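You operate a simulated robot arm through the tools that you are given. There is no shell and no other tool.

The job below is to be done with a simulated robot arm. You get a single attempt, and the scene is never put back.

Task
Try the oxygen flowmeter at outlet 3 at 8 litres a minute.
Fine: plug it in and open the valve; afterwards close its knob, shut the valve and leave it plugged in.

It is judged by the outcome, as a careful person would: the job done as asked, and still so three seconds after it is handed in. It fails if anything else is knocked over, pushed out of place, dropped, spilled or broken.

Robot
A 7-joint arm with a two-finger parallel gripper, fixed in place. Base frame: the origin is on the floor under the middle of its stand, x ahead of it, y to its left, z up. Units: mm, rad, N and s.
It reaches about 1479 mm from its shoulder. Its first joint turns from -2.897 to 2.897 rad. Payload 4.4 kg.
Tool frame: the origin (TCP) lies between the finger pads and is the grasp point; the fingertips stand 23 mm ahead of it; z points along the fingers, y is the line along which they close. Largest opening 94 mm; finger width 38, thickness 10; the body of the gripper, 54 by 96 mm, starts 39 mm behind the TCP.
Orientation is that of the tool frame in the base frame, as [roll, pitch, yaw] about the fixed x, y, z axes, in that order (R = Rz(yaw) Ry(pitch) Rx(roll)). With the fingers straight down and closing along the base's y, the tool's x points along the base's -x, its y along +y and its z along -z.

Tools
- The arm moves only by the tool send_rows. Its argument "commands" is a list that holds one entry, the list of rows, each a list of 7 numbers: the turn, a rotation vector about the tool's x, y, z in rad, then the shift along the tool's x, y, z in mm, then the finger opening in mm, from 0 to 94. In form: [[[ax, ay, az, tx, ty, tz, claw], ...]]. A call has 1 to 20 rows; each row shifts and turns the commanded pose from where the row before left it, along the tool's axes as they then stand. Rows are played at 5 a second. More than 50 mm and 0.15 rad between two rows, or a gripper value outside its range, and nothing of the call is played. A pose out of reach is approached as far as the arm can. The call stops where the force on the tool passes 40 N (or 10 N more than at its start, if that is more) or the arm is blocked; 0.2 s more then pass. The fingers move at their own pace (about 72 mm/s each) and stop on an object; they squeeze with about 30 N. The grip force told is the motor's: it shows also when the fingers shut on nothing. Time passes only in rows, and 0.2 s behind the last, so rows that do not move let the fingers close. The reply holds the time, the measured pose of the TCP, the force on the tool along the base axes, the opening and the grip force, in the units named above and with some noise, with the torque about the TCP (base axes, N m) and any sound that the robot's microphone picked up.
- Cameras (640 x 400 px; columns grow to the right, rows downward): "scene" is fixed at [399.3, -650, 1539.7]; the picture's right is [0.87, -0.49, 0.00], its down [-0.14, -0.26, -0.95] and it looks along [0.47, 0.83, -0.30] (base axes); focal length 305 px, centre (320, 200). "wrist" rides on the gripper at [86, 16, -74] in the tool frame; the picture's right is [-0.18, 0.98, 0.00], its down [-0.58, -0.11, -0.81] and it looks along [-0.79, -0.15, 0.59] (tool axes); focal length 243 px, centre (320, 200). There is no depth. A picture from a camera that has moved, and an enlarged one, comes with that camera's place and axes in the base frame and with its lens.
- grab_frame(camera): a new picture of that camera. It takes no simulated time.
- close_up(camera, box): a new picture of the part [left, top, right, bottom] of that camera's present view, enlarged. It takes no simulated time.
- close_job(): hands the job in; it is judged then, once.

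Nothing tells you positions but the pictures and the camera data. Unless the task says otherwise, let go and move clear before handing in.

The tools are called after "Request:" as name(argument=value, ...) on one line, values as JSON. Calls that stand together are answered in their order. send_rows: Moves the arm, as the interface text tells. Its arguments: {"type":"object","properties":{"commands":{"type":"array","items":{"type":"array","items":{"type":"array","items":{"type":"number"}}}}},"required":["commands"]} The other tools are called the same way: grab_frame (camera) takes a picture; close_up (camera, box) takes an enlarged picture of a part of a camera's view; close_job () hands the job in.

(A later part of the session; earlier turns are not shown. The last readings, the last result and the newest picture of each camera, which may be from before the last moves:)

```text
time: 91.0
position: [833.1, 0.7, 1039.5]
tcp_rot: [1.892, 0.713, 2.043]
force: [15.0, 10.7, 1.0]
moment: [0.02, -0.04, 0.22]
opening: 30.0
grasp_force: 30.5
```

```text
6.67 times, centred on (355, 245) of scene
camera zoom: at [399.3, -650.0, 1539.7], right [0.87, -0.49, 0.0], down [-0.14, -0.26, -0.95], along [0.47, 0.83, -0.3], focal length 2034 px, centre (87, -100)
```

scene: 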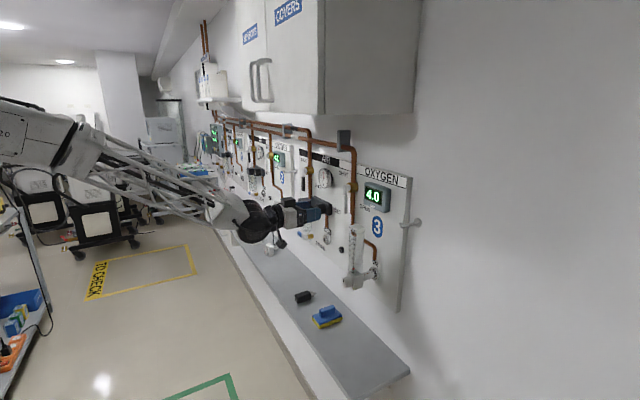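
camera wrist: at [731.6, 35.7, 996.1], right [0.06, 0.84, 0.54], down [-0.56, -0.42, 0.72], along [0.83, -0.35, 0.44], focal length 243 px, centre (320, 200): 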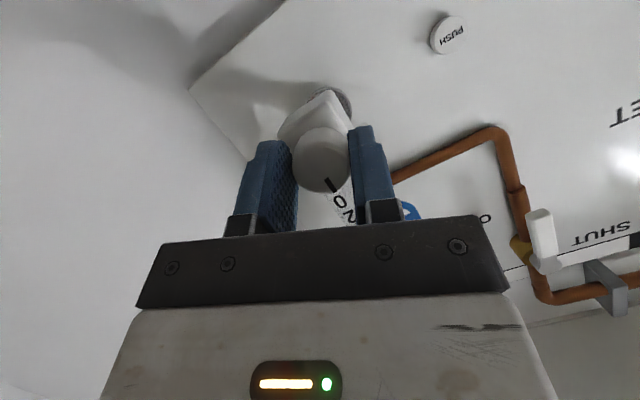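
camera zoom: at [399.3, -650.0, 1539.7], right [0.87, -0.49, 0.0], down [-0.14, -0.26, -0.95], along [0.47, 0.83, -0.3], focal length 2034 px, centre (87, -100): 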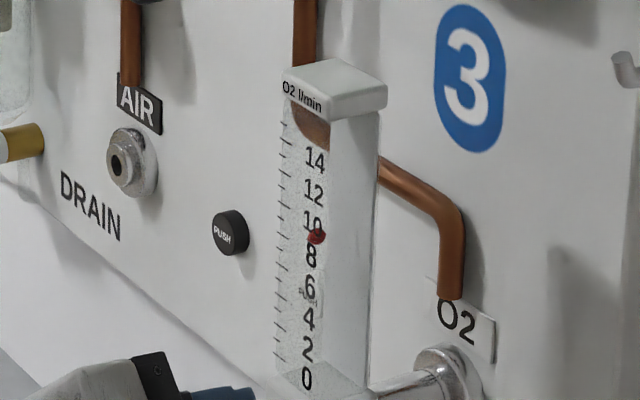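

The float is at about 7.7 L/min. A small further turn, then I'll zoom in on the float.

Request:
send_rows(commands=[[[-0.0173, 0, 0.047, -0.05, 0.1, 0.15, 0], [-0.0173, 0, 0.047, 0, 0, 0, 0], [0, 0, 0, 0, 0, 0, 0], [0, 0, 0, 0, 0, 0, 0]]])

Request:
close_up(camera="scene", box=[348, 238, 372, 258])

Request:
close_up(camera="scene", box=[335, 215, 375, 275])

```text
time: 92.0
position: [831.8, 0.7, 1039.6]
tcp_rot: [1.835, 0.622, 2.01]
force: [2.0, 2.3, 1.9]
moment: [0.02, -0.23, -0.09]
opening: 30.2
grasp_force: 30.1
```

```text
16.00 times, centred on (360, 248) of scene
camera zoom: at [399.3, -650.0, 1539.7], right [0.87, -0.49, 0.0], down [-0.14, -0.26, -0.95], along [0.47, 0.83, -0.3], focal length 4882 px, centre (-320, -568)
```

zoom: 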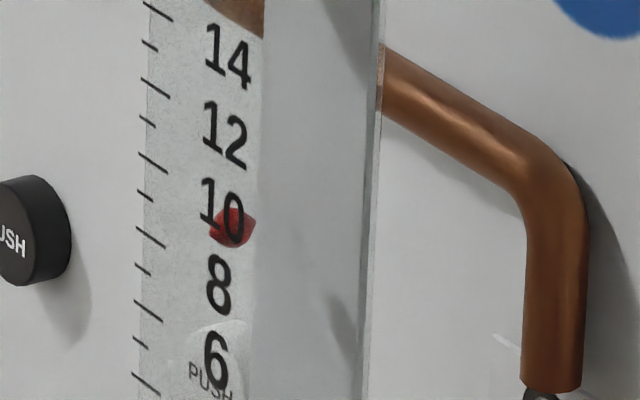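

```text
6.67 times, centred on (355, 245) of scene
camera zoom: at [399.3, -650.0, 1539.7], right [0.87, -0.49, 0.0], down [-0.14, -0.26, -0.95], along [0.47, 0.83, -0.3], focal length 2034 px, centre (87, -100)
```

zoom: 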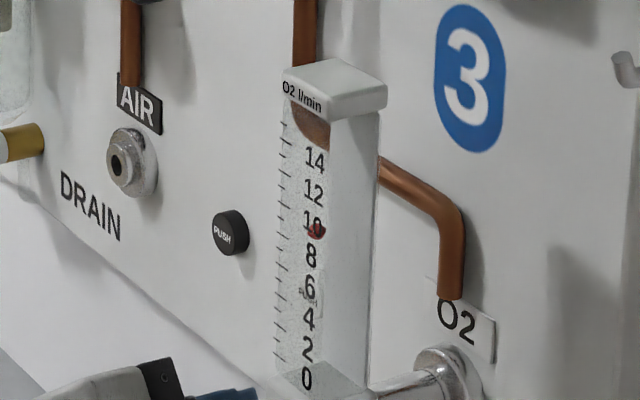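

The float is at about 8.1 L/min by projection. I'll release the knob, back off a little and read the float face-on with the wrist camera.

Request:
send_rows(commands=[[[0, 0, 0, 0, 0, 0, 40], [0, 0, 0, 0, 0, 0, 60], [0, 0, 0, 0, 0, 0, 60]]])

Request:
close_up(camera="scene", box=[348, 238, 372, 258])

Request:
close_up(camera="wrist", box=[250, 90, 410, 230])

```text
time: 92.8
position: [831.7, -0.5, 1040.8]
tcp_rot: [1.836, 0.621, 2.009]
force: [0.2, -0.2, 0.1]
moment: [-0.01, -0.01, 0.0]
opening: 60.1
grasp_force: 0.1
```

```text
16.00 times, centred on (360, 248) of scene
camera zoom: at [399.3, -650.0, 1539.7], right [0.87, -0.49, 0.0], down [-0.14, -0.26, -0.95], along [0.47, 0.83, -0.3], focal length 4882 px, centre (-320, -568)
```

zoom: 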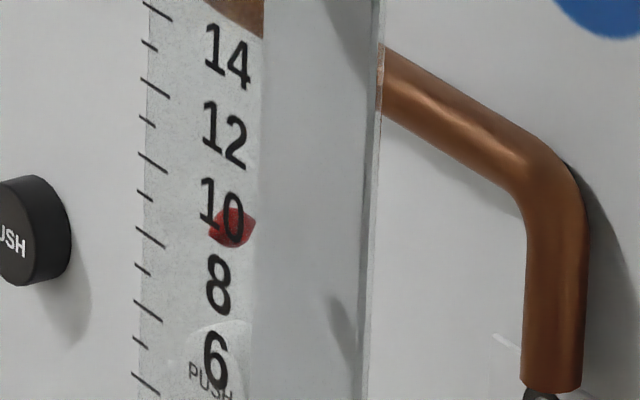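

```text
2.86 times, centred on (330, 160) of wrist
camera zoom: at [731.9, 53.4, 1017.6], right [0.06, 0.47, 0.88], down [-0.56, -0.71, 0.43], along [0.83, -0.51, 0.22], focal length 693 px, centre (291, 314)
```

zoom: 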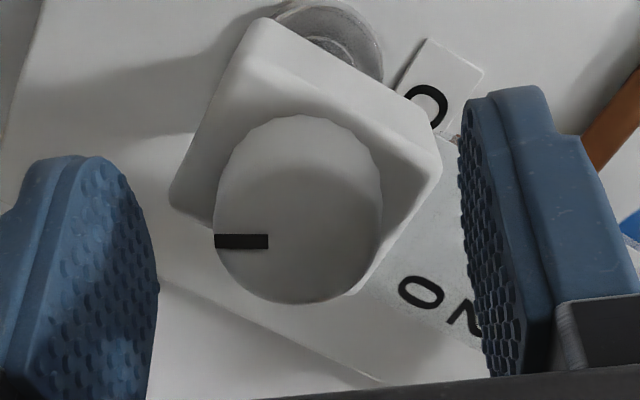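

The float holds. I'll back out, unroll and rise so that the wrist camera looks level at the 8 mark.

Request:
send_rows(commands=[[[0, 0, 0, 10.4, 0, -28.2, 70], [0, 0, 0, 10.4, 0, -28.2, 70], [0.0517, 0, -0.1408, 0, 0, 0, 70], [0.0517, 0, -0.1408, 0, 0, 0, 70], [0.0517, 0, -0.1408, 0, 0, 0, 70], [0.0517, 0, -0.1408, 0, 0, 0, 70], [0.0517, 0, -0.1408, 0, 0, 0, 70], [0.0517, 0, -0.1408, 0, 0, 0, 70], [0, 0.085, 0, 0, 0, 0, 70], [0, 0.085, 0, 0, 0, 0, 70], [0, 0, 0, -34.3, 0, -29.3, 70], [0, 0, 0, -34.3, 0, -29.3, 70], [0, 0, 0, -34.3, 0, -29.3, 70], [0, 0, 0, 0, 0, 0, 70]]])

Request:
grab_frame(camera="wrist")

Request:
close_up(camera="wrist", box=[270, 60, 400, 220])

Request:
close_up(camera="scene", box=[348, 238, 372, 258])

```text
time: 95.8
position: [745.7, -0.9, 1171.9]
tcp_rot: [3.139, 1.049, -3.14]
force: [-0.5, -1.0, -0.3]
moment: [0.01, 0.0, -0.01]
opening: 70.0
grasp_force: 0.1
```

```text
taken
camera wrist: at [637.5, 15.3, 1134.3], right [0.09, 0.98, 0.16], down [-0.41, -0.11, 0.91], along [0.91, -0.15, 0.39], focal length 243 px, centre (320, 200)
```

wrist: 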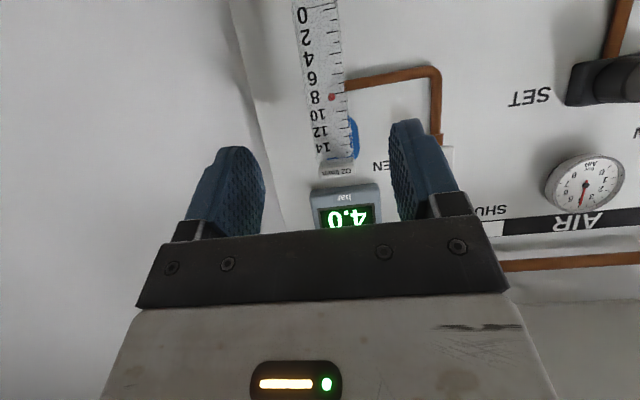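

```text
2.50 times, centred on (335, 140) of wrist
camera zoom: at [637.5, 15.3, 1134.3], right [0.09, 0.98, 0.16], down [-0.41, -0.11, 0.91], along [0.91, -0.15, 0.39], focal length 606 px, centre (282, 350)
```

zoom: 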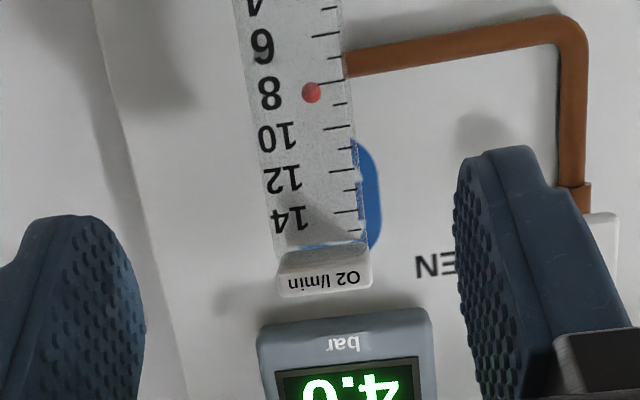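

```text
16.00 times, centred on (360, 248) of scene
camera zoom: at [399.3, -650.0, 1539.7], right [0.87, -0.49, 0.0], down [-0.14, -0.26, -0.95], along [0.47, 0.83, -0.3], focal length 4882 px, centre (-320, -568)
```

zoom: 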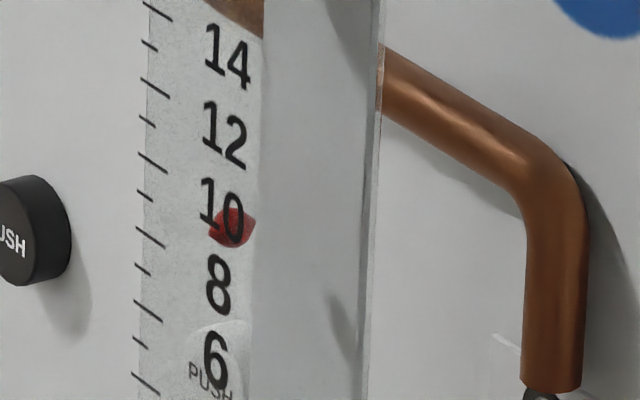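

Request:
close_up(camera="wrist", box=[305, 75, 365, 115])

```text
10.00 times, centred on (335, 95) of wrist
camera zoom: at [637.5, 15.3, 1134.3], right [0.09, 0.98, 0.16], down [-0.41, -0.11, 0.91], along [0.91, -0.15, 0.39], focal length 2426 px, centre (170, 1250)
```

zoom: 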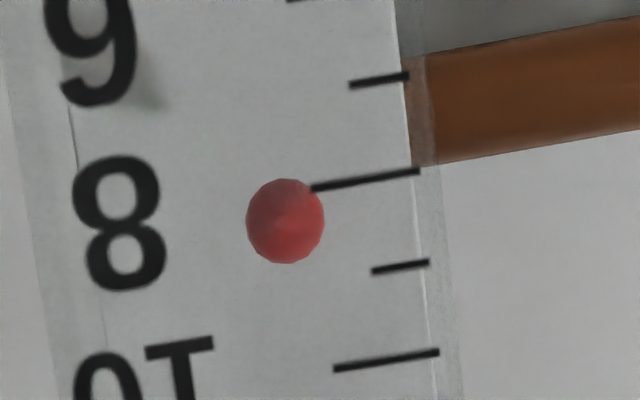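

The float sits at about 8.2–8.3 on the scale, with a rest offset near 0. I'll go back to the knob, trim it down a touch toward 8.0, hold it there, and then close it.

Request:
send_rows(commands=[[[0, 0, 0, 34.3, 0, 29.3, 70], [0, 0, 0, 34.3, 0, 29.3, 70], [0, 0, 0, 34.3, 0, 29.3, 70], [0, -0.085, 0, 0, 0, 0, 70], [0, -0.085, 0, 0, 0, 0, 70], [-0.0517, 0, 0.1408, 0, 0, 0, 70], [-0.0517, 0, 0.1408, 0, 0, 0, 70], [-0.0517, 0, 0.1408, 0, 0, 0, 70], [-0.0517, 0, 0.1408, 0, 0, 0, 70], [-0.0517, 0, 0.1408, 0, 0, 0, 70], [-0.0517, 0, 0.1408, 0, 0, 0, 70], [0, 0, 0, 0, 0, 0, 60], [0, 0, 0, -10.4, 0, 28.2, 60], [0, 0, 0, -10.4, 0, 28.2, 60], [0, 0, 0, 0, 0, 0, 60]]])

Request:
close_up(camera="wrist", box=[250, 90, 410, 230])

Request:
close_up(camera="scene", box=[348, 238, 372, 258])

```text
time: 99.0
position: [832.8, 1.0, 1040.8]
tcp_rot: [1.836, 0.621, 2.009]
force: [0.0, 0.2, 0.5]
moment: [-0.03, 0.02, 0.01]
opening: 60.1
grasp_force: 0.1
```

```text
2.86 times, centred on (330, 160) of wrist
camera zoom: at [732.4, 54.0, 1019.0], right [0.06, 0.47, 0.88], down [-0.56, -0.71, 0.43], along [0.83, -0.51, 0.22], focal length 693 px, centre (291, 314)
```

zoom: 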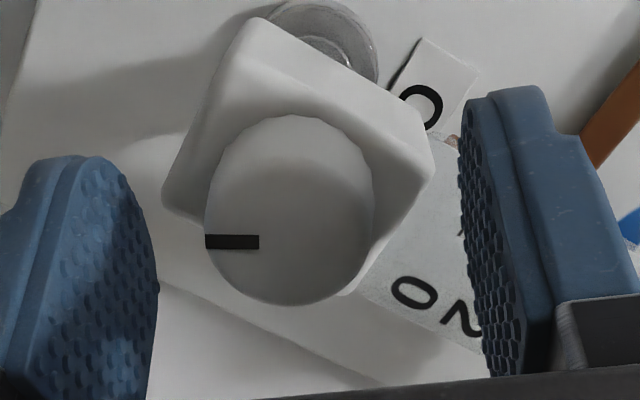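

```text
16.00 times, centred on (360, 248) of scene
camera zoom: at [399.3, -650.0, 1539.7], right [0.87, -0.49, 0.0], down [-0.14, -0.26, -0.95], along [0.47, 0.83, -0.3], focal length 4882 px, centre (-320, -568)
```

zoom: 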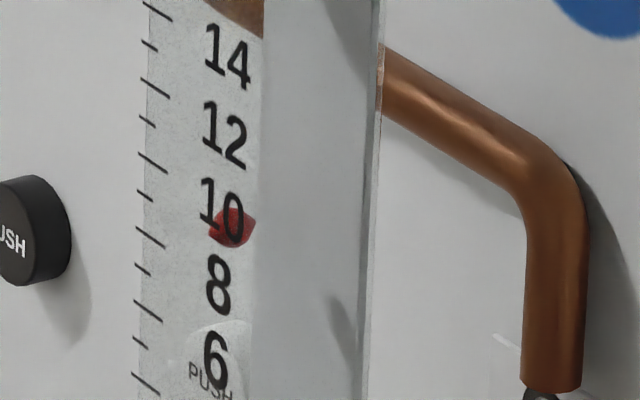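

Request:
send_rows(commands=[[[0, 0, 0, -0.5, -1.4, 0, 60], [0, 0, 0, 0, 0, 0, 40], [0, 0, 0, 0, 0, 0, 30], [0, 0, 0, 0, 0, 0, 0], [0, 0, 0, 0, 0, 0, 0]]])

Request:
close_up(camera="scene", box=[348, 238, 372, 258])

```text
time: 100.2
position: [833.0, -0.8, 1040.7]
tcp_rot: [1.837, 0.623, 2.008]
force: [0.0, 3.3, 3.5]
moment: [-0.01, -0.08, 0.18]
opening: 30.3
grasp_force: 30.5
```

```text
16.00 times, centred on (360, 248) of scene
camera zoom: at [399.3, -650.0, 1539.7], right [0.87, -0.49, 0.0], down [-0.14, -0.26, -0.95], along [0.47, 0.83, -0.3], focal length 4882 px, centre (-320, -568)
```

zoom: 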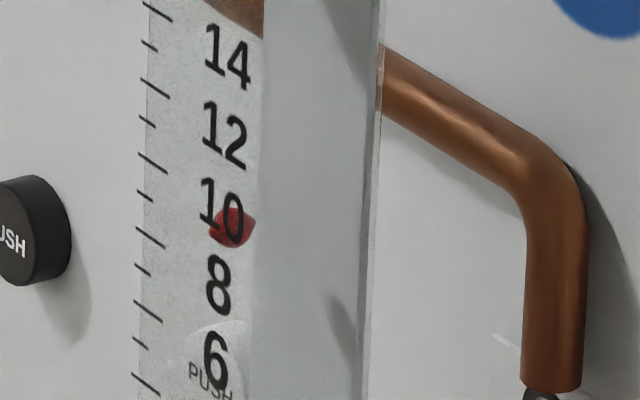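

The grip is good with low loads. I'll trim down by 0.06 rad and hold.

Request:
send_rows(commands=[[[0.0104, 0, -0.0282, 0, 0, 0, 0], [0.0104, 0, -0.0282, 0, 0, 0, 0], [0, 0, 0, 0, 0, 0, 0], [0, 0, 0, 0, 0, 0, 0], [0, 0, 0, 0, 0, 0, 0], [0, 0, 0, 0, 0, 0, 0], [0, 0, 0, 0, 0, 0, 0]]])

Request:
close_up(camera="scene", box=[348, 238, 372, 258])

```text
time: 101.8
position: [831.5, 0.6, 1040.7]
tcp_rot: [1.868, 0.678, 2.03]
force: [-21.6, 22.0, 16.7]
moment: [-0.03, -0.6, 0.74]
opening: 30.1
grasp_force: 30.5
```

```text
16.00 times, centred on (360, 248) of scene
camera zoom: at [399.3, -650.0, 1539.7], right [0.87, -0.49, 0.0], down [-0.14, -0.26, -0.95], along [0.47, 0.83, -0.3], focal length 4882 px, centre (-320, -568)
```

zoom: 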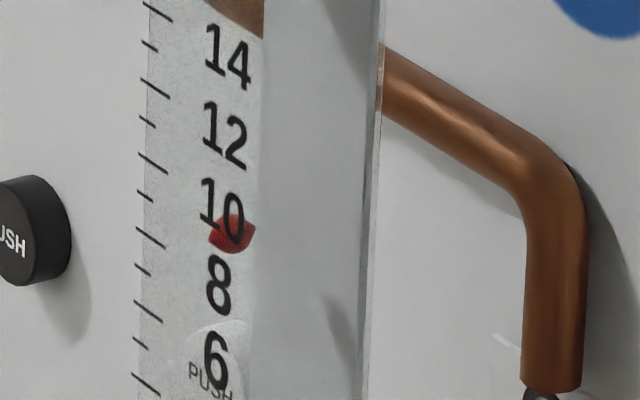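

The float now sits right around 8.0–8.1. I'll ease the side load and hold for a few seconds.

Request:
send_rows(commands=[[[0, 0, 0, 0.15, 0.4, -0.3, 0], [0, 0, 0, 0, 0, 0, 0], [0, 0, 0, 0, 0, 0, 0], [0, 0, 0, 0, 0, 0, 0], [0, 0, 0, 0, 0, 0, 0], [0, 0, 0, 0, 0, 0, 0], [0, 0, 0, 0, 0, 0, 0], [0, 0, 0, 0, 0, 0, 0], [0, 0, 0, 0, 0, 0, 0], [0, 0, 0, 0, 0, 0, 0], [0, 0, 0, 0, 0, 0, 0], [0, 0, 0, 0, 0, 0, 0]]])

Request:
close_up(camera="scene", box=[348, 238, 372, 258])

Request:
close_up(camera="scene", box=[340, 180, 400, 220])

```text
time: 104.4
position: [831.7, -1.8, 1040.2]
tcp_rot: [1.867, 0.677, 2.028]
force: [9.8, 19.3, 21.3]
moment: [-0.01, -0.57, 0.47]
opening: 30.0
grasp_force: 29.7
```

```text
16.00 times, centred on (360, 248) of scene
camera zoom: at [399.3, -650.0, 1539.7], right [0.87, -0.49, 0.0], down [-0.14, -0.26, -0.95], along [0.47, 0.83, -0.3], focal length 4882 px, centre (-320, -568)
```

zoom: 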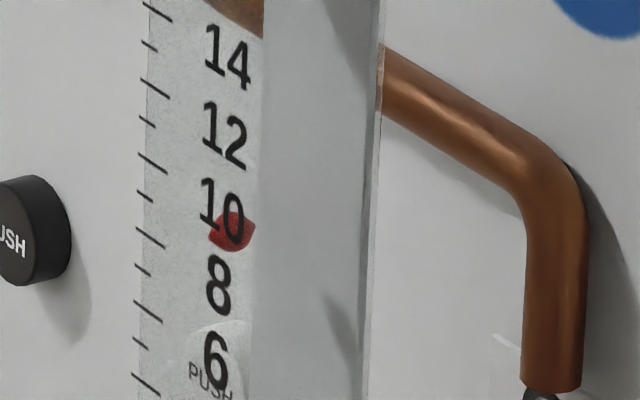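

```text
10.00 times, centred on (370, 200) of scene
camera zoom: at [399.3, -650.0, 1539.7], right [0.87, -0.49, 0.0], down [-0.14, -0.26, -0.95], along [0.47, 0.83, -0.3], focal length 3051 px, centre (-180, 200)
```

zoom: 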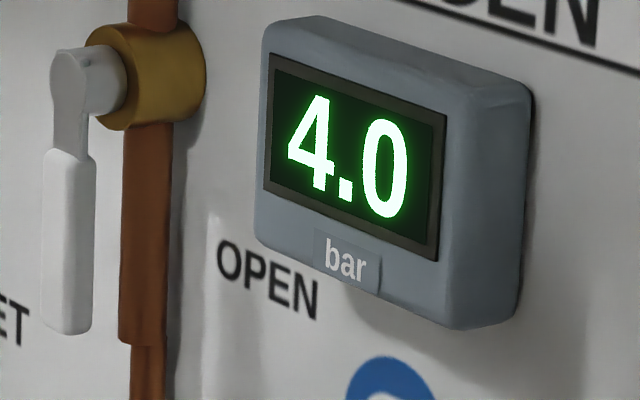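

Request:
send_rows(commands=[[[0, 0, 0, 0, 0.8, 0, 0], [0, 0, 0, 0, 0, 0, 0]]])

```text
time: 105.0
position: [832.1, -1.1, 1040.3]
tcp_rot: [1.869, 0.678, 2.029]
force: [19.6, 13.6, 16.8]
moment: [0.02, -0.36, 0.23]
opening: 30.3
grasp_force: 29.7
```

Request:
send_rows(commands=[[[0, 0, 0, -0.1, 0.9, 0.3, 0], [0, 0, 0, 0, 0, 0, 0]]])

```text
time: 105.6
position: [831.9, -0.0, 1038.7]
tcp_rot: [1.869, 0.677, 2.026]
force: [4.1, -8.3, 13.2]
moment: [0.0, -0.68, -0.61]
opening: 29.8
grasp_force: 30.3
```

The loads are modest. Now I'll close the knob, counter-clockwise, in steps.

Request:
send_rows(commands=[[[0.0276, 0, -0.0751, 0, 0, 0, 0], [0.0276, 0, -0.0751, 0, 0, 0, 0], [0.0276, 0, -0.0751, 0, 0, 0, 0], [0.0276, 0, -0.0751, 0, 0, 0, 0], [0.0276, 0, -0.0751, 0, 0, 0, 0], [0.0276, 0, -0.0751, 0, 0, 0, 0], [0.0276, 0, -0.0751, 0, 0, 0, 0], [0, 0, 0, 0, 0, 0, 0]]])

Request:
close_up(camera="scene", box=[335, 215, 375, 275])

Request:
close_up(camera="wrist", box=[270, 110, 370, 210])

```text
time: 107.4
position: [832.2, 0.4, 1038.4]
tcp_rot: [2.446, 1.122, 2.498]
force: [5.8, -16.7, -2.6]
moment: [-0.02, 0.51, -0.34]
opening: 30.1
grasp_force: 29.4
```

```text
6.67 times, centred on (355, 245) of scene
camera zoom: at [399.3, -650.0, 1539.7], right [0.87, -0.49, 0.0], down [-0.14, -0.26, -0.95], along [0.47, 0.83, -0.3], focal length 2034 px, centre (87, -100)
```

zoom: 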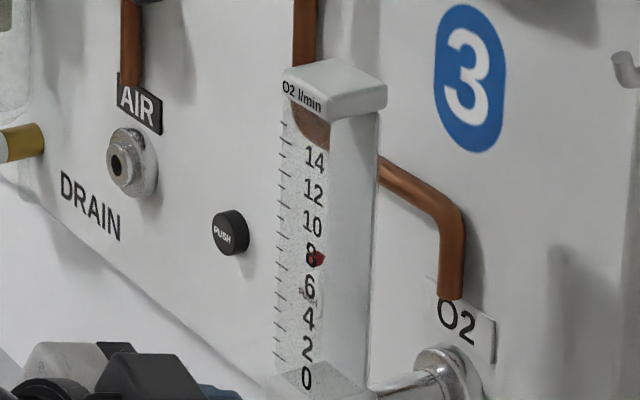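

```text
4.00 times, centred on (320, 160) of wrist
camera zoom: at [732.1, 30.6, 990.8], right [0.06, 0.9, 0.44], down [-0.56, -0.33, 0.76], along [0.83, -0.29, 0.48], focal length 970 px, centre (320, 360)
```

zoom: 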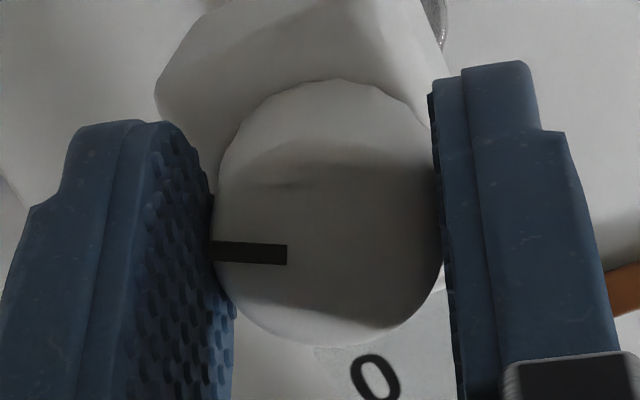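

Request:
send_rows(commands=[[[0.0276, 0, -0.0751, 0, -0.2, 0, 0], [0.0276, 0, -0.0751, 0, 0, 0, 0], [0.0276, 0, -0.0751, 0, 0, 0, 0], [0.0276, 0, -0.0751, 0, 0, 0, 0], [0.0276, 0, -0.0751, 0, 0, 0, 0], [0.0276, 0, -0.0751, 0, 0, 0, 0], [0.0276, 0, -0.0751, 0, 0, 0, 0], [0.0276, 0, -0.0751, 0, 0, 0, 0], [0.0276, 0, -0.0751, 0, 0, 0, 0], [0.0276, 0, -0.0751, 0, 0, 0, 0], [0.0276, 0, -0.0751, 0, 0, 0, 0], [0.0276, 0, -0.0751, 0, 0, 0, 0], [0.0276, 0, -0.0751, 0, 0, 0, 0], [0, 0, 0, 0, 0, 0, 0]]])

Request:
close_up(camera="scene", box=[335, 235, 375, 295])

Request:
close_up(camera="wrist", box=[270, 110, 370, 210])

```text
time: 110.4
position: [831.3, -0.2, 1040.7]
tcp_rot: [-1.919, 0.749, -2.06]
force: [-2.0, -1.8, -7.1]
moment: [0.0, 0.25, 0.02]
opening: 30.2
grasp_force: 29.7
```

```text
6.67 times, centred on (355, 265) of scene
camera zoom: at [399.3, -650.0, 1539.7], right [0.87, -0.49, 0.0], down [-0.14, -0.26, -0.95], along [0.47, 0.83, -0.3], focal length 2034 px, centre (87, -233)
```

zoom: 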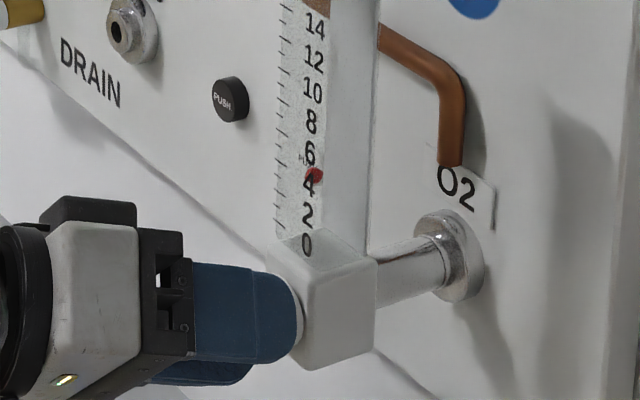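

```text
4.00 times, centred on (320, 160) of wrist
camera zoom: at [732.2, -27.1, 988.4], right [0.06, 0.83, -0.55], down [-0.56, 0.49, 0.67], along [0.83, 0.27, 0.49], focal length 970 px, centre (320, 360)
```

zoom: 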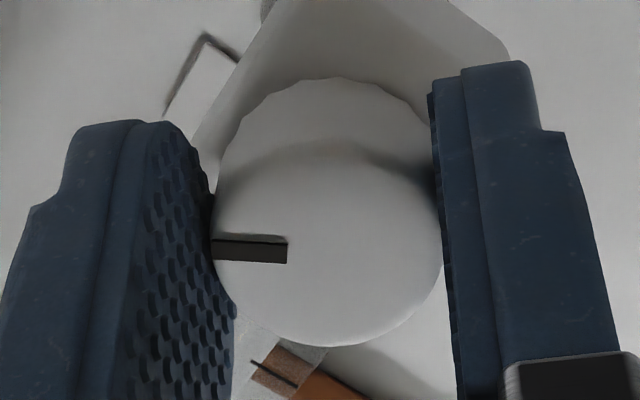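

The float is down to about 3 L/min. I'll release, wind the gripper back, and regrip for the second closing stroke.

Request:
send_rows(commands=[[[0, 0, 0, 0, 0, 0, 40], [0, 0, 0, 0, 0, 0, 58], [0, 0, 0, 0, 0, 0, 58], [-0.0517, 0, 0.1408, 0, 0, 0, 58], [-0.0517, 0, 0.1408, 0, 0, 0, 58], [-0.0517, 0, 0.1408, 0, 0, 0, 58], [-0.0517, 0, 0.1408, 0, 0, 0, 58], [-0.0517, 0, 0.1408, 0, 0, 0, 58], [-0.0517, 0, 0.1408, 0, 0, 0, 58], [-0.0517, 0, 0.1408, 0, 0, 0, 58], [-0.0517, 0, 0.1408, 0, 0, 0, 58], [-0.0517, 0, 0.1408, 0, 0, 0, 58], [-0.0517, 0, 0.1408, 0, 0, 0, 58], [-0.0517, 0, 0.1408, 0, 0, 0, 58], [0, 0, 0, 0, 0, 0, 58]]])

Request:
close_up(camera="wrist", box=[250, 90, 410, 230])

Request:
close_up(camera="scene", box=[335, 235, 375, 295])

```text
time: 113.6
position: [831.3, -0.3, 1039.0]
tcp_rot: [1.842, 0.629, 2.011]
force: [-0.2, 0.7, 0.0]
moment: [-0.01, -0.01, -0.02]
opening: 58.2
grasp_force: 0.1
```

```text
2.86 times, centred on (330, 160) of wrist
camera zoom: at [731.7, 52.9, 1017.4], right [0.06, 0.48, 0.87], down [-0.56, -0.71, 0.43], along [0.83, -0.51, 0.22], focal length 693 px, centre (291, 314)
```

zoom: 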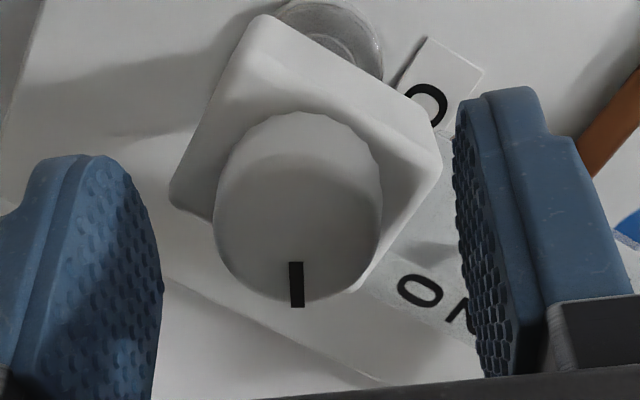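

```text
6.67 times, centred on (355, 265) of scene
camera zoom: at [399.3, -650.0, 1539.7], right [0.87, -0.49, 0.0], down [-0.14, -0.26, -0.95], along [0.47, 0.83, -0.3], focal length 2034 px, centre (87, -233)
```

zoom: 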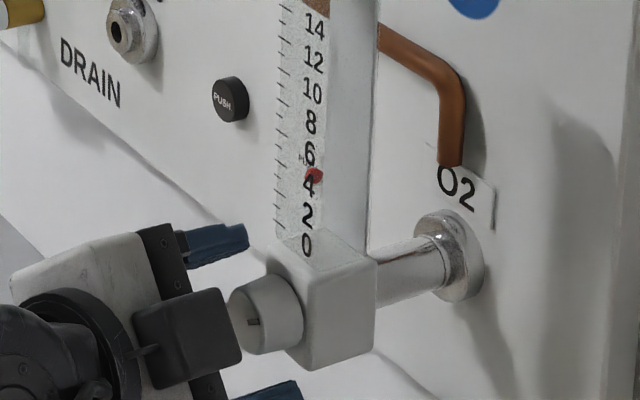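

The knob is centred. I'll regrip and turn it the rest of the way closed.

Request:
send_rows(commands=[[[0, 0, 0, 0, 0, 0, 40], [0, 0, 0, 0, 0, 0, 30], [0, 0, 0, 0, 0, 0, 0], [0, 0, 0, 0, 0, 0, 0], [0.0276, 0, -0.0751, 0, 0, 0, 0], [0.0276, 0, -0.0751, 0, 0, 0, 0], [0.0276, 0, -0.0751, 0, 0, 0, 0], [0.0276, 0, -0.0751, 0, 0, 0, 0], [0.0276, 0, -0.0751, 0, 0, 0, 0], [0.0276, 0, -0.0751, 0, 0, 0, 0], [0.0276, 0, -0.0751, 0, 0, 0, 0], [0.0276, 0, -0.0751, 0, 0, 0, 0], [0, 0, 0, 0, 0, 0, 0]]])

Request:
close_up(camera="wrist", box=[270, 110, 370, 210])

Request:
close_up(camera="scene", box=[335, 235, 375, 295])

```text
time: 116.4
position: [832.5, -1.5, 1039.6]
tcp_rot: [2.498, 1.141, 2.545]
force: [-21.8, 2.2, -0.3]
moment: [0.05, 0.18, 0.04]
opening: 30.1
grasp_force: 30.1
```

```text
4.00 times, centred on (320, 160) of wrist
camera zoom: at [732.0, 29.0, 990.2], right [0.06, 0.91, 0.41], down [-0.56, -0.31, 0.77], along [0.83, -0.28, 0.49], focal length 970 px, centre (320, 360)
```

zoom: 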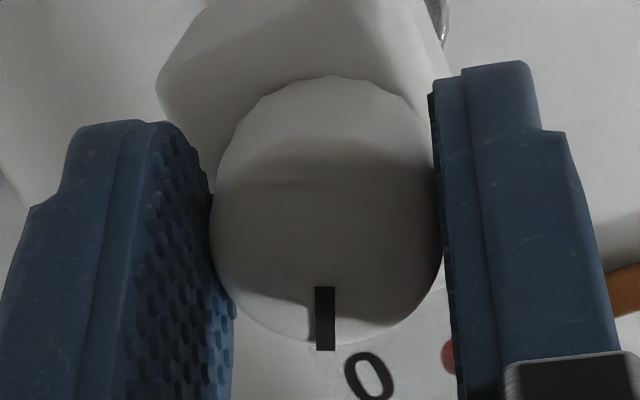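

```text
6.67 times, centred on (355, 265) of scene
camera zoom: at [399.3, -650.0, 1539.7], right [0.87, -0.49, 0.0], down [-0.14, -0.26, -0.95], along [0.47, 0.83, -0.3], focal length 2034 px, centre (87, -233)
```

zoom: 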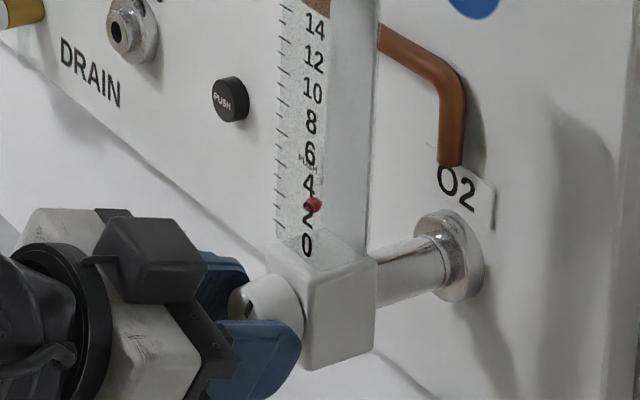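

Request:
send_rows(commands=[[[0.0276, 0, -0.0751, 0.1, 0, -0.3, 0], [0.0276, 0, -0.0751, 0, 0, 0, 0], [0.0276, 0, -0.0751, 0, 0, 0, 0], [0.0276, 0, -0.0751, 0, 0, 0, 0], [0.0276, 0, -0.0751, 0, 0, 0, 0], [0.0276, 0, -0.0751, 0, 0, 0, 0], [0.0276, 0, -0.0751, 0, 0, 0, 0], [0.0276, 0, -0.0751, 0, 0, 0, 0], [0.0276, 0, -0.0751, 0, 0, 0, 0], [0, 0, 0, 0, 0, 0, 0]]])

Request:
close_up(camera="wrist", box=[270, 110, 370, 210])

Request:
close_up(camera="scene", box=[335, 235, 375, 295])

```text
time: 118.6
position: [831.9, -0.5, 1040.5]
tcp_rot: [-2.169, 0.993, -2.254]
force: [1.6, 6.7, 2.0]
moment: [0.17, -0.08, 0.22]
opening: 30.3
grasp_force: 30.0
```

```text
4.00 times, centred on (320, 160) of wrist
camera zoom: at [732.0, -10.9, 983.4], right [0.06, 0.96, -0.29], down [-0.56, 0.27, 0.78], along [0.83, 0.11, 0.55], focal length 970 px, centre (320, 360)
```

zoom: 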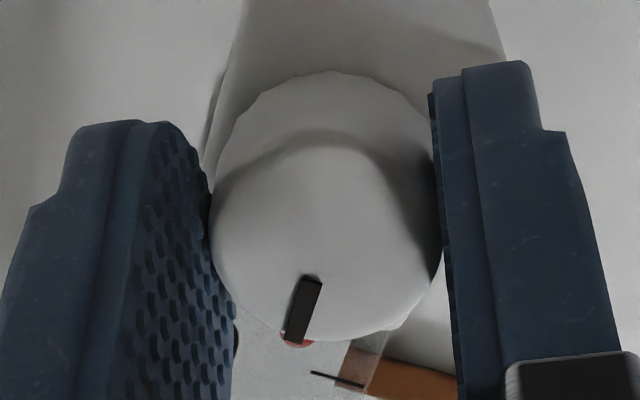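

```text
6.67 times, centred on (355, 265) of scene
camera zoom: at [399.3, -650.0, 1539.7], right [0.87, -0.49, 0.0], down [-0.14, -0.26, -0.95], along [0.47, 0.83, -0.3], focal length 2034 px, centre (87, -233)
```

zoom: 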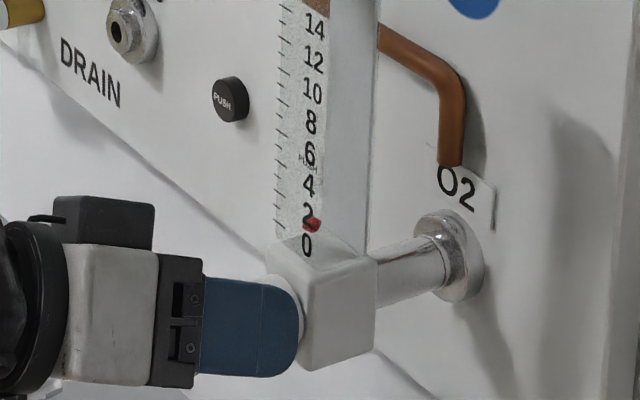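

The float is at 0 and the mark is back upright. I'll make a little extra turn to be sure it's against the closed stop.

Request:
send_rows(commands=[[[0.0276, 0, -0.0751, 0, 0, 0, 0], [0.0276, 0, -0.0751, 0, 0, 0, 0], [0.0276, 0, -0.0751, 0, 0, 0, 0], [0, 0, 0, 0, 0, 0, 0]]])

Request:
close_up(camera="wrist", box=[270, 110, 370, 210])

Request:
close_up(camera="scene", box=[348, 255, 372, 275])

```text
time: 119.6
position: [831.6, -0.9, 1041.0]
tcp_rot: [-1.952, 0.794, -2.084]
force: [-10.8, 13.5, -1.0]
moment: [0.33, 0.1, 0.27]
opening: 30.3
grasp_force: 30.2
```

```text
4.00 times, centred on (320, 160) of wrist
camera zoom: at [732.2, -24.3, 987.4], right [0.06, 0.86, -0.51], down [-0.56, 0.45, 0.7], along [0.83, 0.24, 0.51], focal length 970 px, centre (320, 360)
```

zoom: 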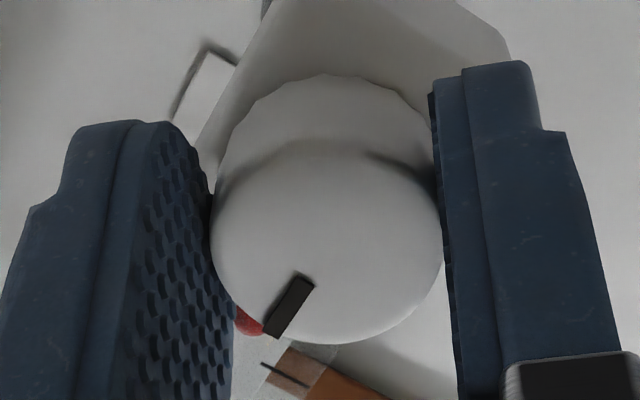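

```text
16.00 times, centred on (360, 265) of scene
camera zoom: at [399.3, -650.0, 1539.7], right [0.87, -0.49, 0.0], down [-0.14, -0.26, -0.95], along [0.47, 0.83, -0.3], focal length 4882 px, centre (-320, -840)
```

zoom: 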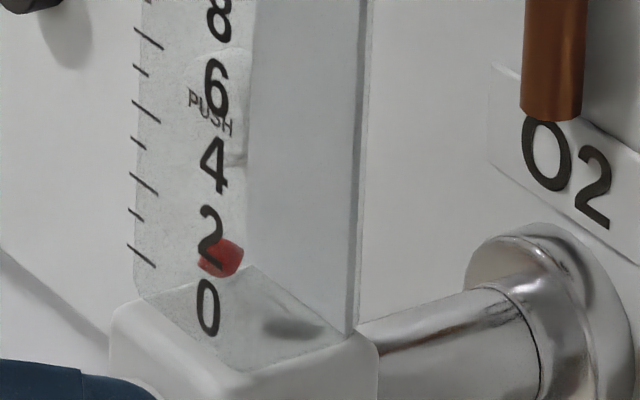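

Fully closed against the stop, with the float at 0. I'll release and back away from the knob.

Request:
send_rows(commands=[[[0, 0, 0, 0, 0, 0, 40], [0, 0, 0, 0, 0, 0, 60], [0, 0, 0, 0, 0, 0, 60], [0, 0, 0, 10.4, 0, -28.2, 60], [0, 0, 0, 10.4, 0, -28.2, 60], [0, 0, 0, 10.4, 0, -28.2, 60], [-0.0517, 0, 0.1408, 0, 0, 0, 60], [-0.0517, 0, 0.1408, 0, 0, 0, 60], [-0.0517, 0, 0.1408, 0, 0, 0, 60], [-0.0517, 0, 0.1408, 0, 0, 0, 60], [-0.0517, 0, 0.1408, 0, 0, 0, 60], [0, 0, 0, 0, 0, 0, 60]]])

Request:
grab_frame(camera="wrist")

Request:
close_up(camera="scene", box=[335, 235, 375, 295])

```text
time: 122.2
position: [741.6, -1.3, 1039.8]
tcp_rot: [3.014, 1.216, 3.022]
force: [-0.8, 0.6, 0.1]
moment: [-0.01, 0.04, 0.01]
opening: 60.2
grasp_force: 0.0
```

```text
taken
camera wrist: at [641.8, 18.1, 985.4], right [0.06, 0.97, 0.22], down [-0.56, -0.14, 0.82], along [0.83, -0.17, 0.53], focal length 243 px, centre (320, 200)
```

wrist: 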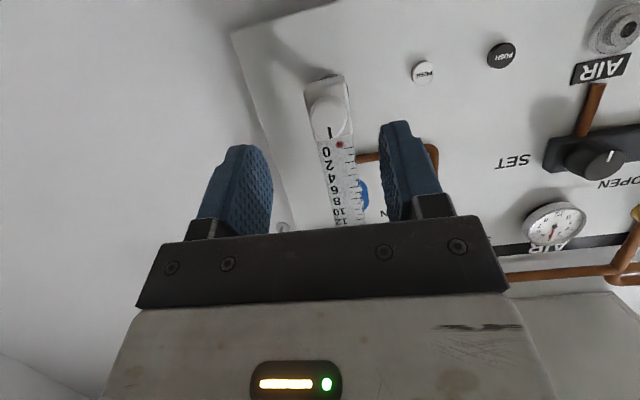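

```text
6.67 times, centred on (355, 265) of scene
camera zoom: at [399.3, -650.0, 1539.7], right [0.87, -0.49, 0.0], down [-0.14, -0.26, -0.95], along [0.47, 0.83, -0.3], focal length 2034 px, centre (87, -233)
```

zoom: 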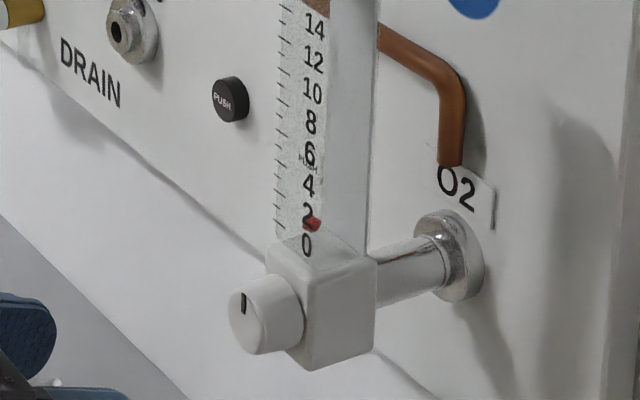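

The knob is closed with its mark upright, the float is at 0 and the flowmeter is plugged in. Next I'll go back up to the lever, with the tool horizontal, to shut the valve.

Request:
send_rows(commands=[[[0.0173, 0, -0.047, 0, 0, 0, 60], [0, 0, 0, -31, 20.2, -11.4, 60], [0, 0, 0, -31, 20.2, -11.4, 60], [0, 0, 0, -31, 20.2, -11.4, 60], [0, 0, 0, -31, 20.2, -11.4, 60], [0, 0, 0, -31, 20.2, -11.4, 60], [0, 0, 0, -31, 20.2, -11.4, 60], [0, -0.117, 0, 0, 0, 0, 60], [0, -0.117, 0, 0, 0, 0, 60], [0, -0.117, 0, 0, 0, 0, 60], [0, 0, 0, 0, 0, 0, 60]]])

Request:
grab_frame(camera="wrist")

Request:
close_up(camera="scene", box=[280, 150, 400, 250])

```text
time: 124.6
position: [741.5, 124.0, 1236.7]
tcp_rot: [-1.451, 1.562, -1.45]
force: [-0.3, -0.2, -0.3]
moment: [0.02, -0.02, -0.01]
opening: 60.1
grasp_force: 0.0
```

```text
taken
camera wrist: at [667.1, 138.1, 1150.2], right [0.0, 0.98, 0.18], down [-0.81, -0.11, 0.58], along [0.59, -0.14, 0.79], focal length 243 px, centre (320, 200)
```

wrist: 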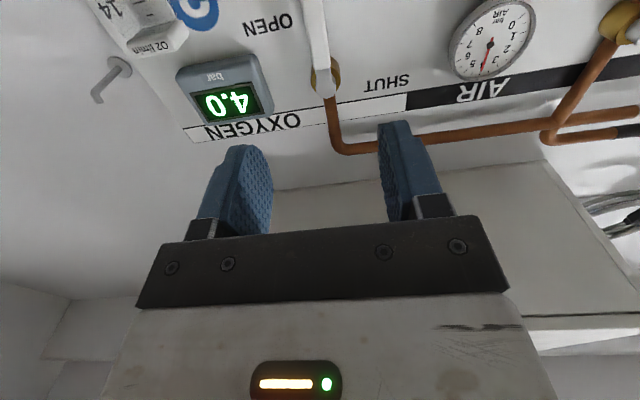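

```text
4.00 times, centred on (340, 200) of scene
camera zoom: at [399.3, -650.0, 1539.7], right [0.87, -0.49, 0.0], down [-0.14, -0.26, -0.95], along [0.47, 0.83, -0.3], focal length 1220 px, centre (240, 200)
```

zoom: 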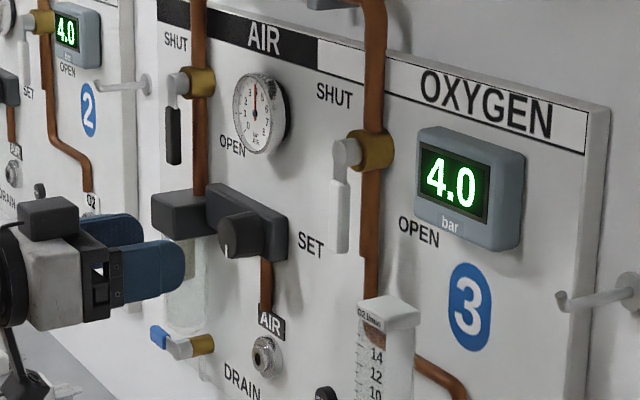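

Request:
send_rows(commands=[[[0, 0, 0, -1, -1.7, 45, 44], [0, 0, 0, -1, -1.8, 45, 44], [0, 0, 0, 0, 0, 25, 44], [0, 0, 0, 0, 0, 0, 44]]])

Request:
grab_frame(camera="wrist")

Request:
close_up(camera="scene", box=[280, 150, 400, 250])

```text
time: 125.6
position: [857.3, 120.0, 1240.0]
tcp_rot: [-1.62, 1.564, -1.62]
force: [-0.4, 0.6, 0.6]
moment: [0.02, -0.02, 0.0]
opening: 43.9
grasp_force: 0.2
```

```text
taken
camera wrist: at [782.1, 134.1, 1152.5], right [0.0, 0.98, 0.18], down [-0.81, -0.1, 0.58], along [0.59, -0.14, 0.79], focal length 243 px, centre (320, 200)
```

wrist: 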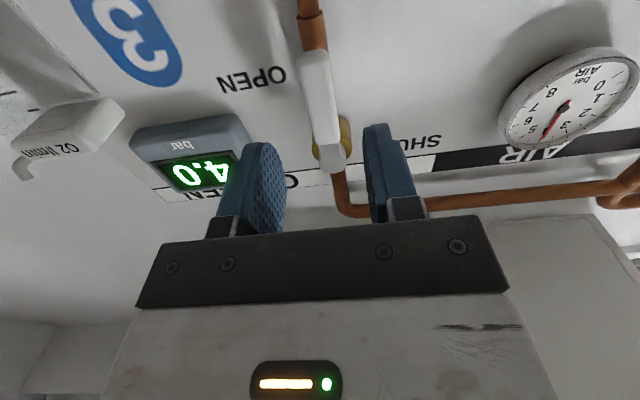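

```text
4.00 times, centred on (340, 200) of scene
camera zoom: at [399.3, -650.0, 1539.7], right [0.87, -0.49, 0.0], down [-0.14, -0.26, -0.95], along [0.47, 0.83, -0.3], focal length 1220 px, centre (240, 200)
```

zoom: 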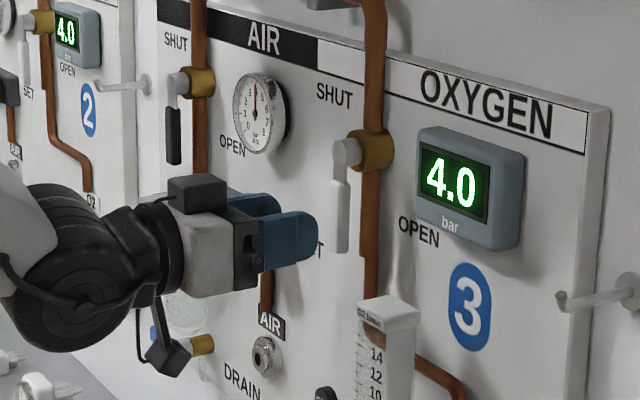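

The handle is centred. I'll move in around it with a loose cage.

Request:
send_rows(commands=[[[0, 0, 0, -0.3, 0, 30, 36], [0, 0, 0, -0.3, 0, 31, 32], [0, 0, 0, 0, 0, 0, 28], [0, 0, 0, 0, 0, 0, 28]]])

Request:
grab_frame(camera="wrist")

```text
time: 126.6
position: [917.9, 120.2, 1241.7]
tcp_rot: [-1.645, 1.563, -1.646]
force: [0.0, -0.4, -0.1]
moment: [0.01, -0.03, -0.01]
opening: 27.9
grasp_force: 0.1
```

```text
taken
camera wrist: at [843.3, 134.7, 1154.8], right [0.0, 0.98, 0.18], down [-0.81, -0.1, 0.58], along [0.59, -0.14, 0.79], focal length 243 px, centre (320, 200)
```

wrist: 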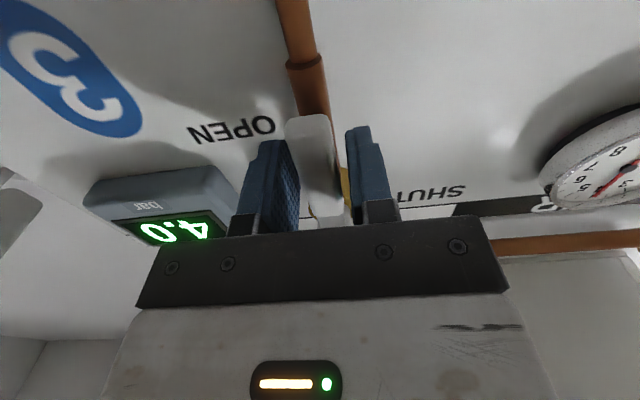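

The handle is caged. I'll lower a few mm and swing the lever back up toward SHUT.

Request:
send_rows(commands=[[[0, 0, 0, 4, 0, 0, 26], [0, 0, 0.1, -0.26, 5.2, 0, 26], [0, 0, 0.1, -0.26, 5.2, 0, 26], [0, 0, 0.1, -0.26, 5.2, 0, 26], [0, 0, 0.1, -0.26, 5.2, 0, 26], [0, 0, 0.1, -0.26, 5.2, 0, 26], [0, 0, 0.1, -0.26, 5.2, 0, 26], [0, 0, 0.1, -0.26, 5.2, 0, 26], [0, 0, 0, 0, 0, 0, 26]]])

Request:
close_up(camera="scene", box=[300, 150, 380, 230])

Request:
grab_frame(camera="wrist")

```text
time: 128.6
position: [917.2, 151.9, 1248.6]
tcp_rot: [1.572, 0.876, 1.57]
force: [1.2, -1.1, -0.6]
moment: [-0.02, -0.02, 0.0]
opening: 26.2
grasp_force: 0.3
```

```text
5.00 times, centred on (340, 190) of scene
camera zoom: at [399.3, -650.0, 1539.7], right [0.87, -0.49, 0.0], down [-0.14, -0.26, -0.95], along [0.47, 0.83, -0.3], focal length 1526 px, centre (220, 250)
```

zoom: 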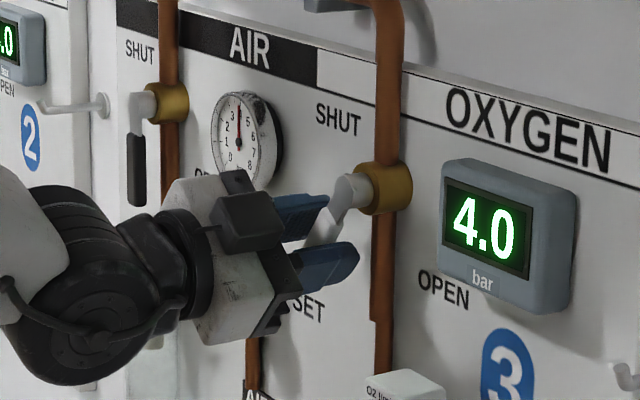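

```text
taken
camera wrist: at [842.2, 219.8, 1192.5], right [0.0, 0.64, 0.77], down [-0.81, -0.46, 0.38], along [0.59, -0.62, 0.51], focal length 243 px, centre (320, 200)
```

wrist: 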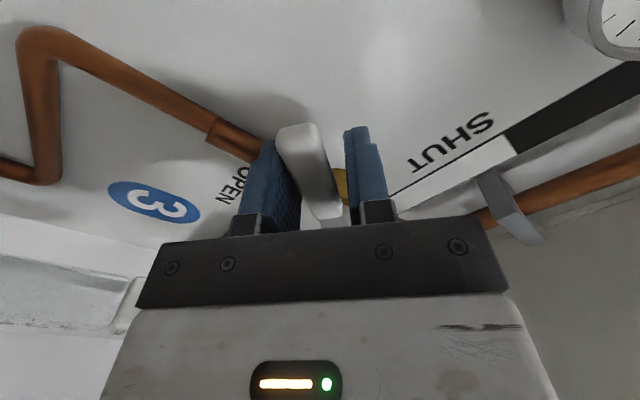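

Request:
send_rows(commands=[[[0, 0, 0.1, -0.26, 5.2, 0, 26], [0, 0, 0.1, -0.26, 5.2, 0, 26], [0, 0, 0.1, -0.26, 5.2, 0, 26], [0, 0, 0.1, -0.26, 5.2, 0, 26], [0, 0, 0.1, -0.26, 5.2, 0, 26], [0, 0, 0.1, -0.26, 5.2, 0, 26], [0, 0, 0.1, -0.26, 5.2, 0, 26], [0, 0, 0.1, -0.26, 5.2, 0, 26], [0, 0, 0.05, 0, 2.6, 0, 26], [0, 0, 0, 0, 0, 0, 26]]])

Request:
close_up(camera="scene", box=[300, 150, 380, 230])

Request:
grab_frame(camera="wrist")

```text
time: 130.8
position: [917.9, 171.4, 1287.7]
tcp_rot: [1.57, 0.028, 1.572]
force: [0.1, -0.3, -1.2]
moment: [-0.03, 0.0, -0.01]
opening: 26.2
grasp_force: 0.4
```

```text
5.00 times, centred on (340, 190) of scene
camera zoom: at [399.3, -650.0, 1539.7], right [0.87, -0.49, 0.0], down [-0.14, -0.26, -0.95], along [0.47, 0.83, -0.3], focal length 1526 px, centre (220, 250)
```

zoom: 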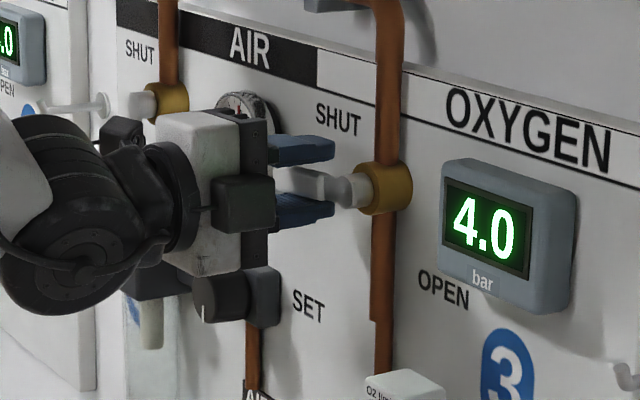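

```text
taken
camera wrist: at [842.7, 257.4, 1301.3], right [0.0, -0.16, 0.99], down [-0.81, -0.58, -0.09], along [0.59, -0.8, -0.13], focal length 243 px, centre (320, 200)
```

wrist: 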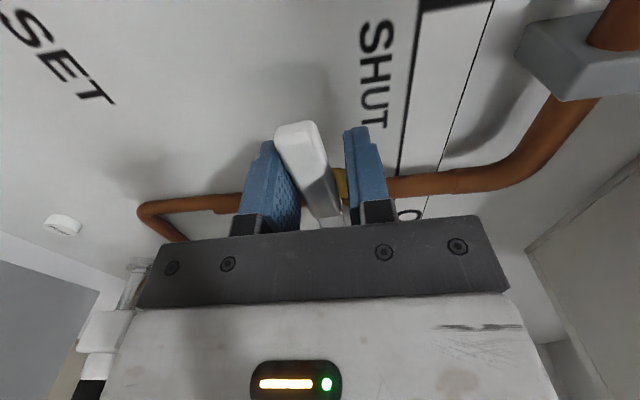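

The lever is nearly horizontal, resting on the lower finger. I'll push the last few millimetres up to the SHUT stop.

Request:
send_rows(commands=[[[0, 0, 0.03, 0, 2, 0, 26], [0, 0, 0.03, 0, 2, 0, 26], [0, 0, 0.02, 0, 1.5, 0, 26], [0, 0, 0, 0, 0, 0, 26]]])

Request:
grab_frame(camera="wrist")

Request:
close_up(camera="scene", box=[300, 150, 380, 210])

```text
time: 131.8
position: [916.6, 170.4, 1292.6]
tcp_rot: [1.571, -0.052, 1.57]
force: [-0.3, 0.1, -1.8]
moment: [-0.02, 0.03, -0.03]
opening: 26.2
grasp_force: 0.1
```

```text
taken
camera wrist: at [842.5, 256.2, 1313.0], right [0.0, -0.24, 0.97], down [-0.81, -0.57, -0.14], along [0.59, -0.78, -0.19], focal length 243 px, centre (320, 200)
```

wrist: 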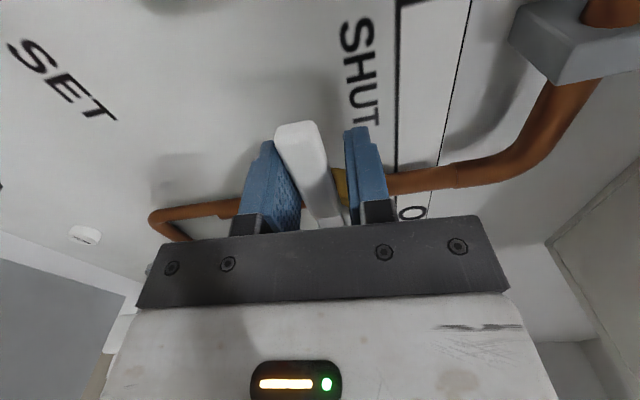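

```text
6.67 times, centred on (340, 180) of scene
camera zoom: at [399.3, -650.0, 1539.7], right [0.87, -0.49, 0.0], down [-0.14, -0.26, -0.95], along [0.47, 0.83, -0.3], focal length 2034 px, centre (187, 333)
```

zoom: 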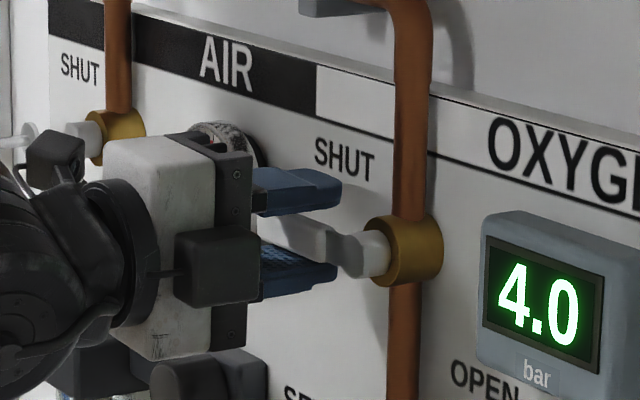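

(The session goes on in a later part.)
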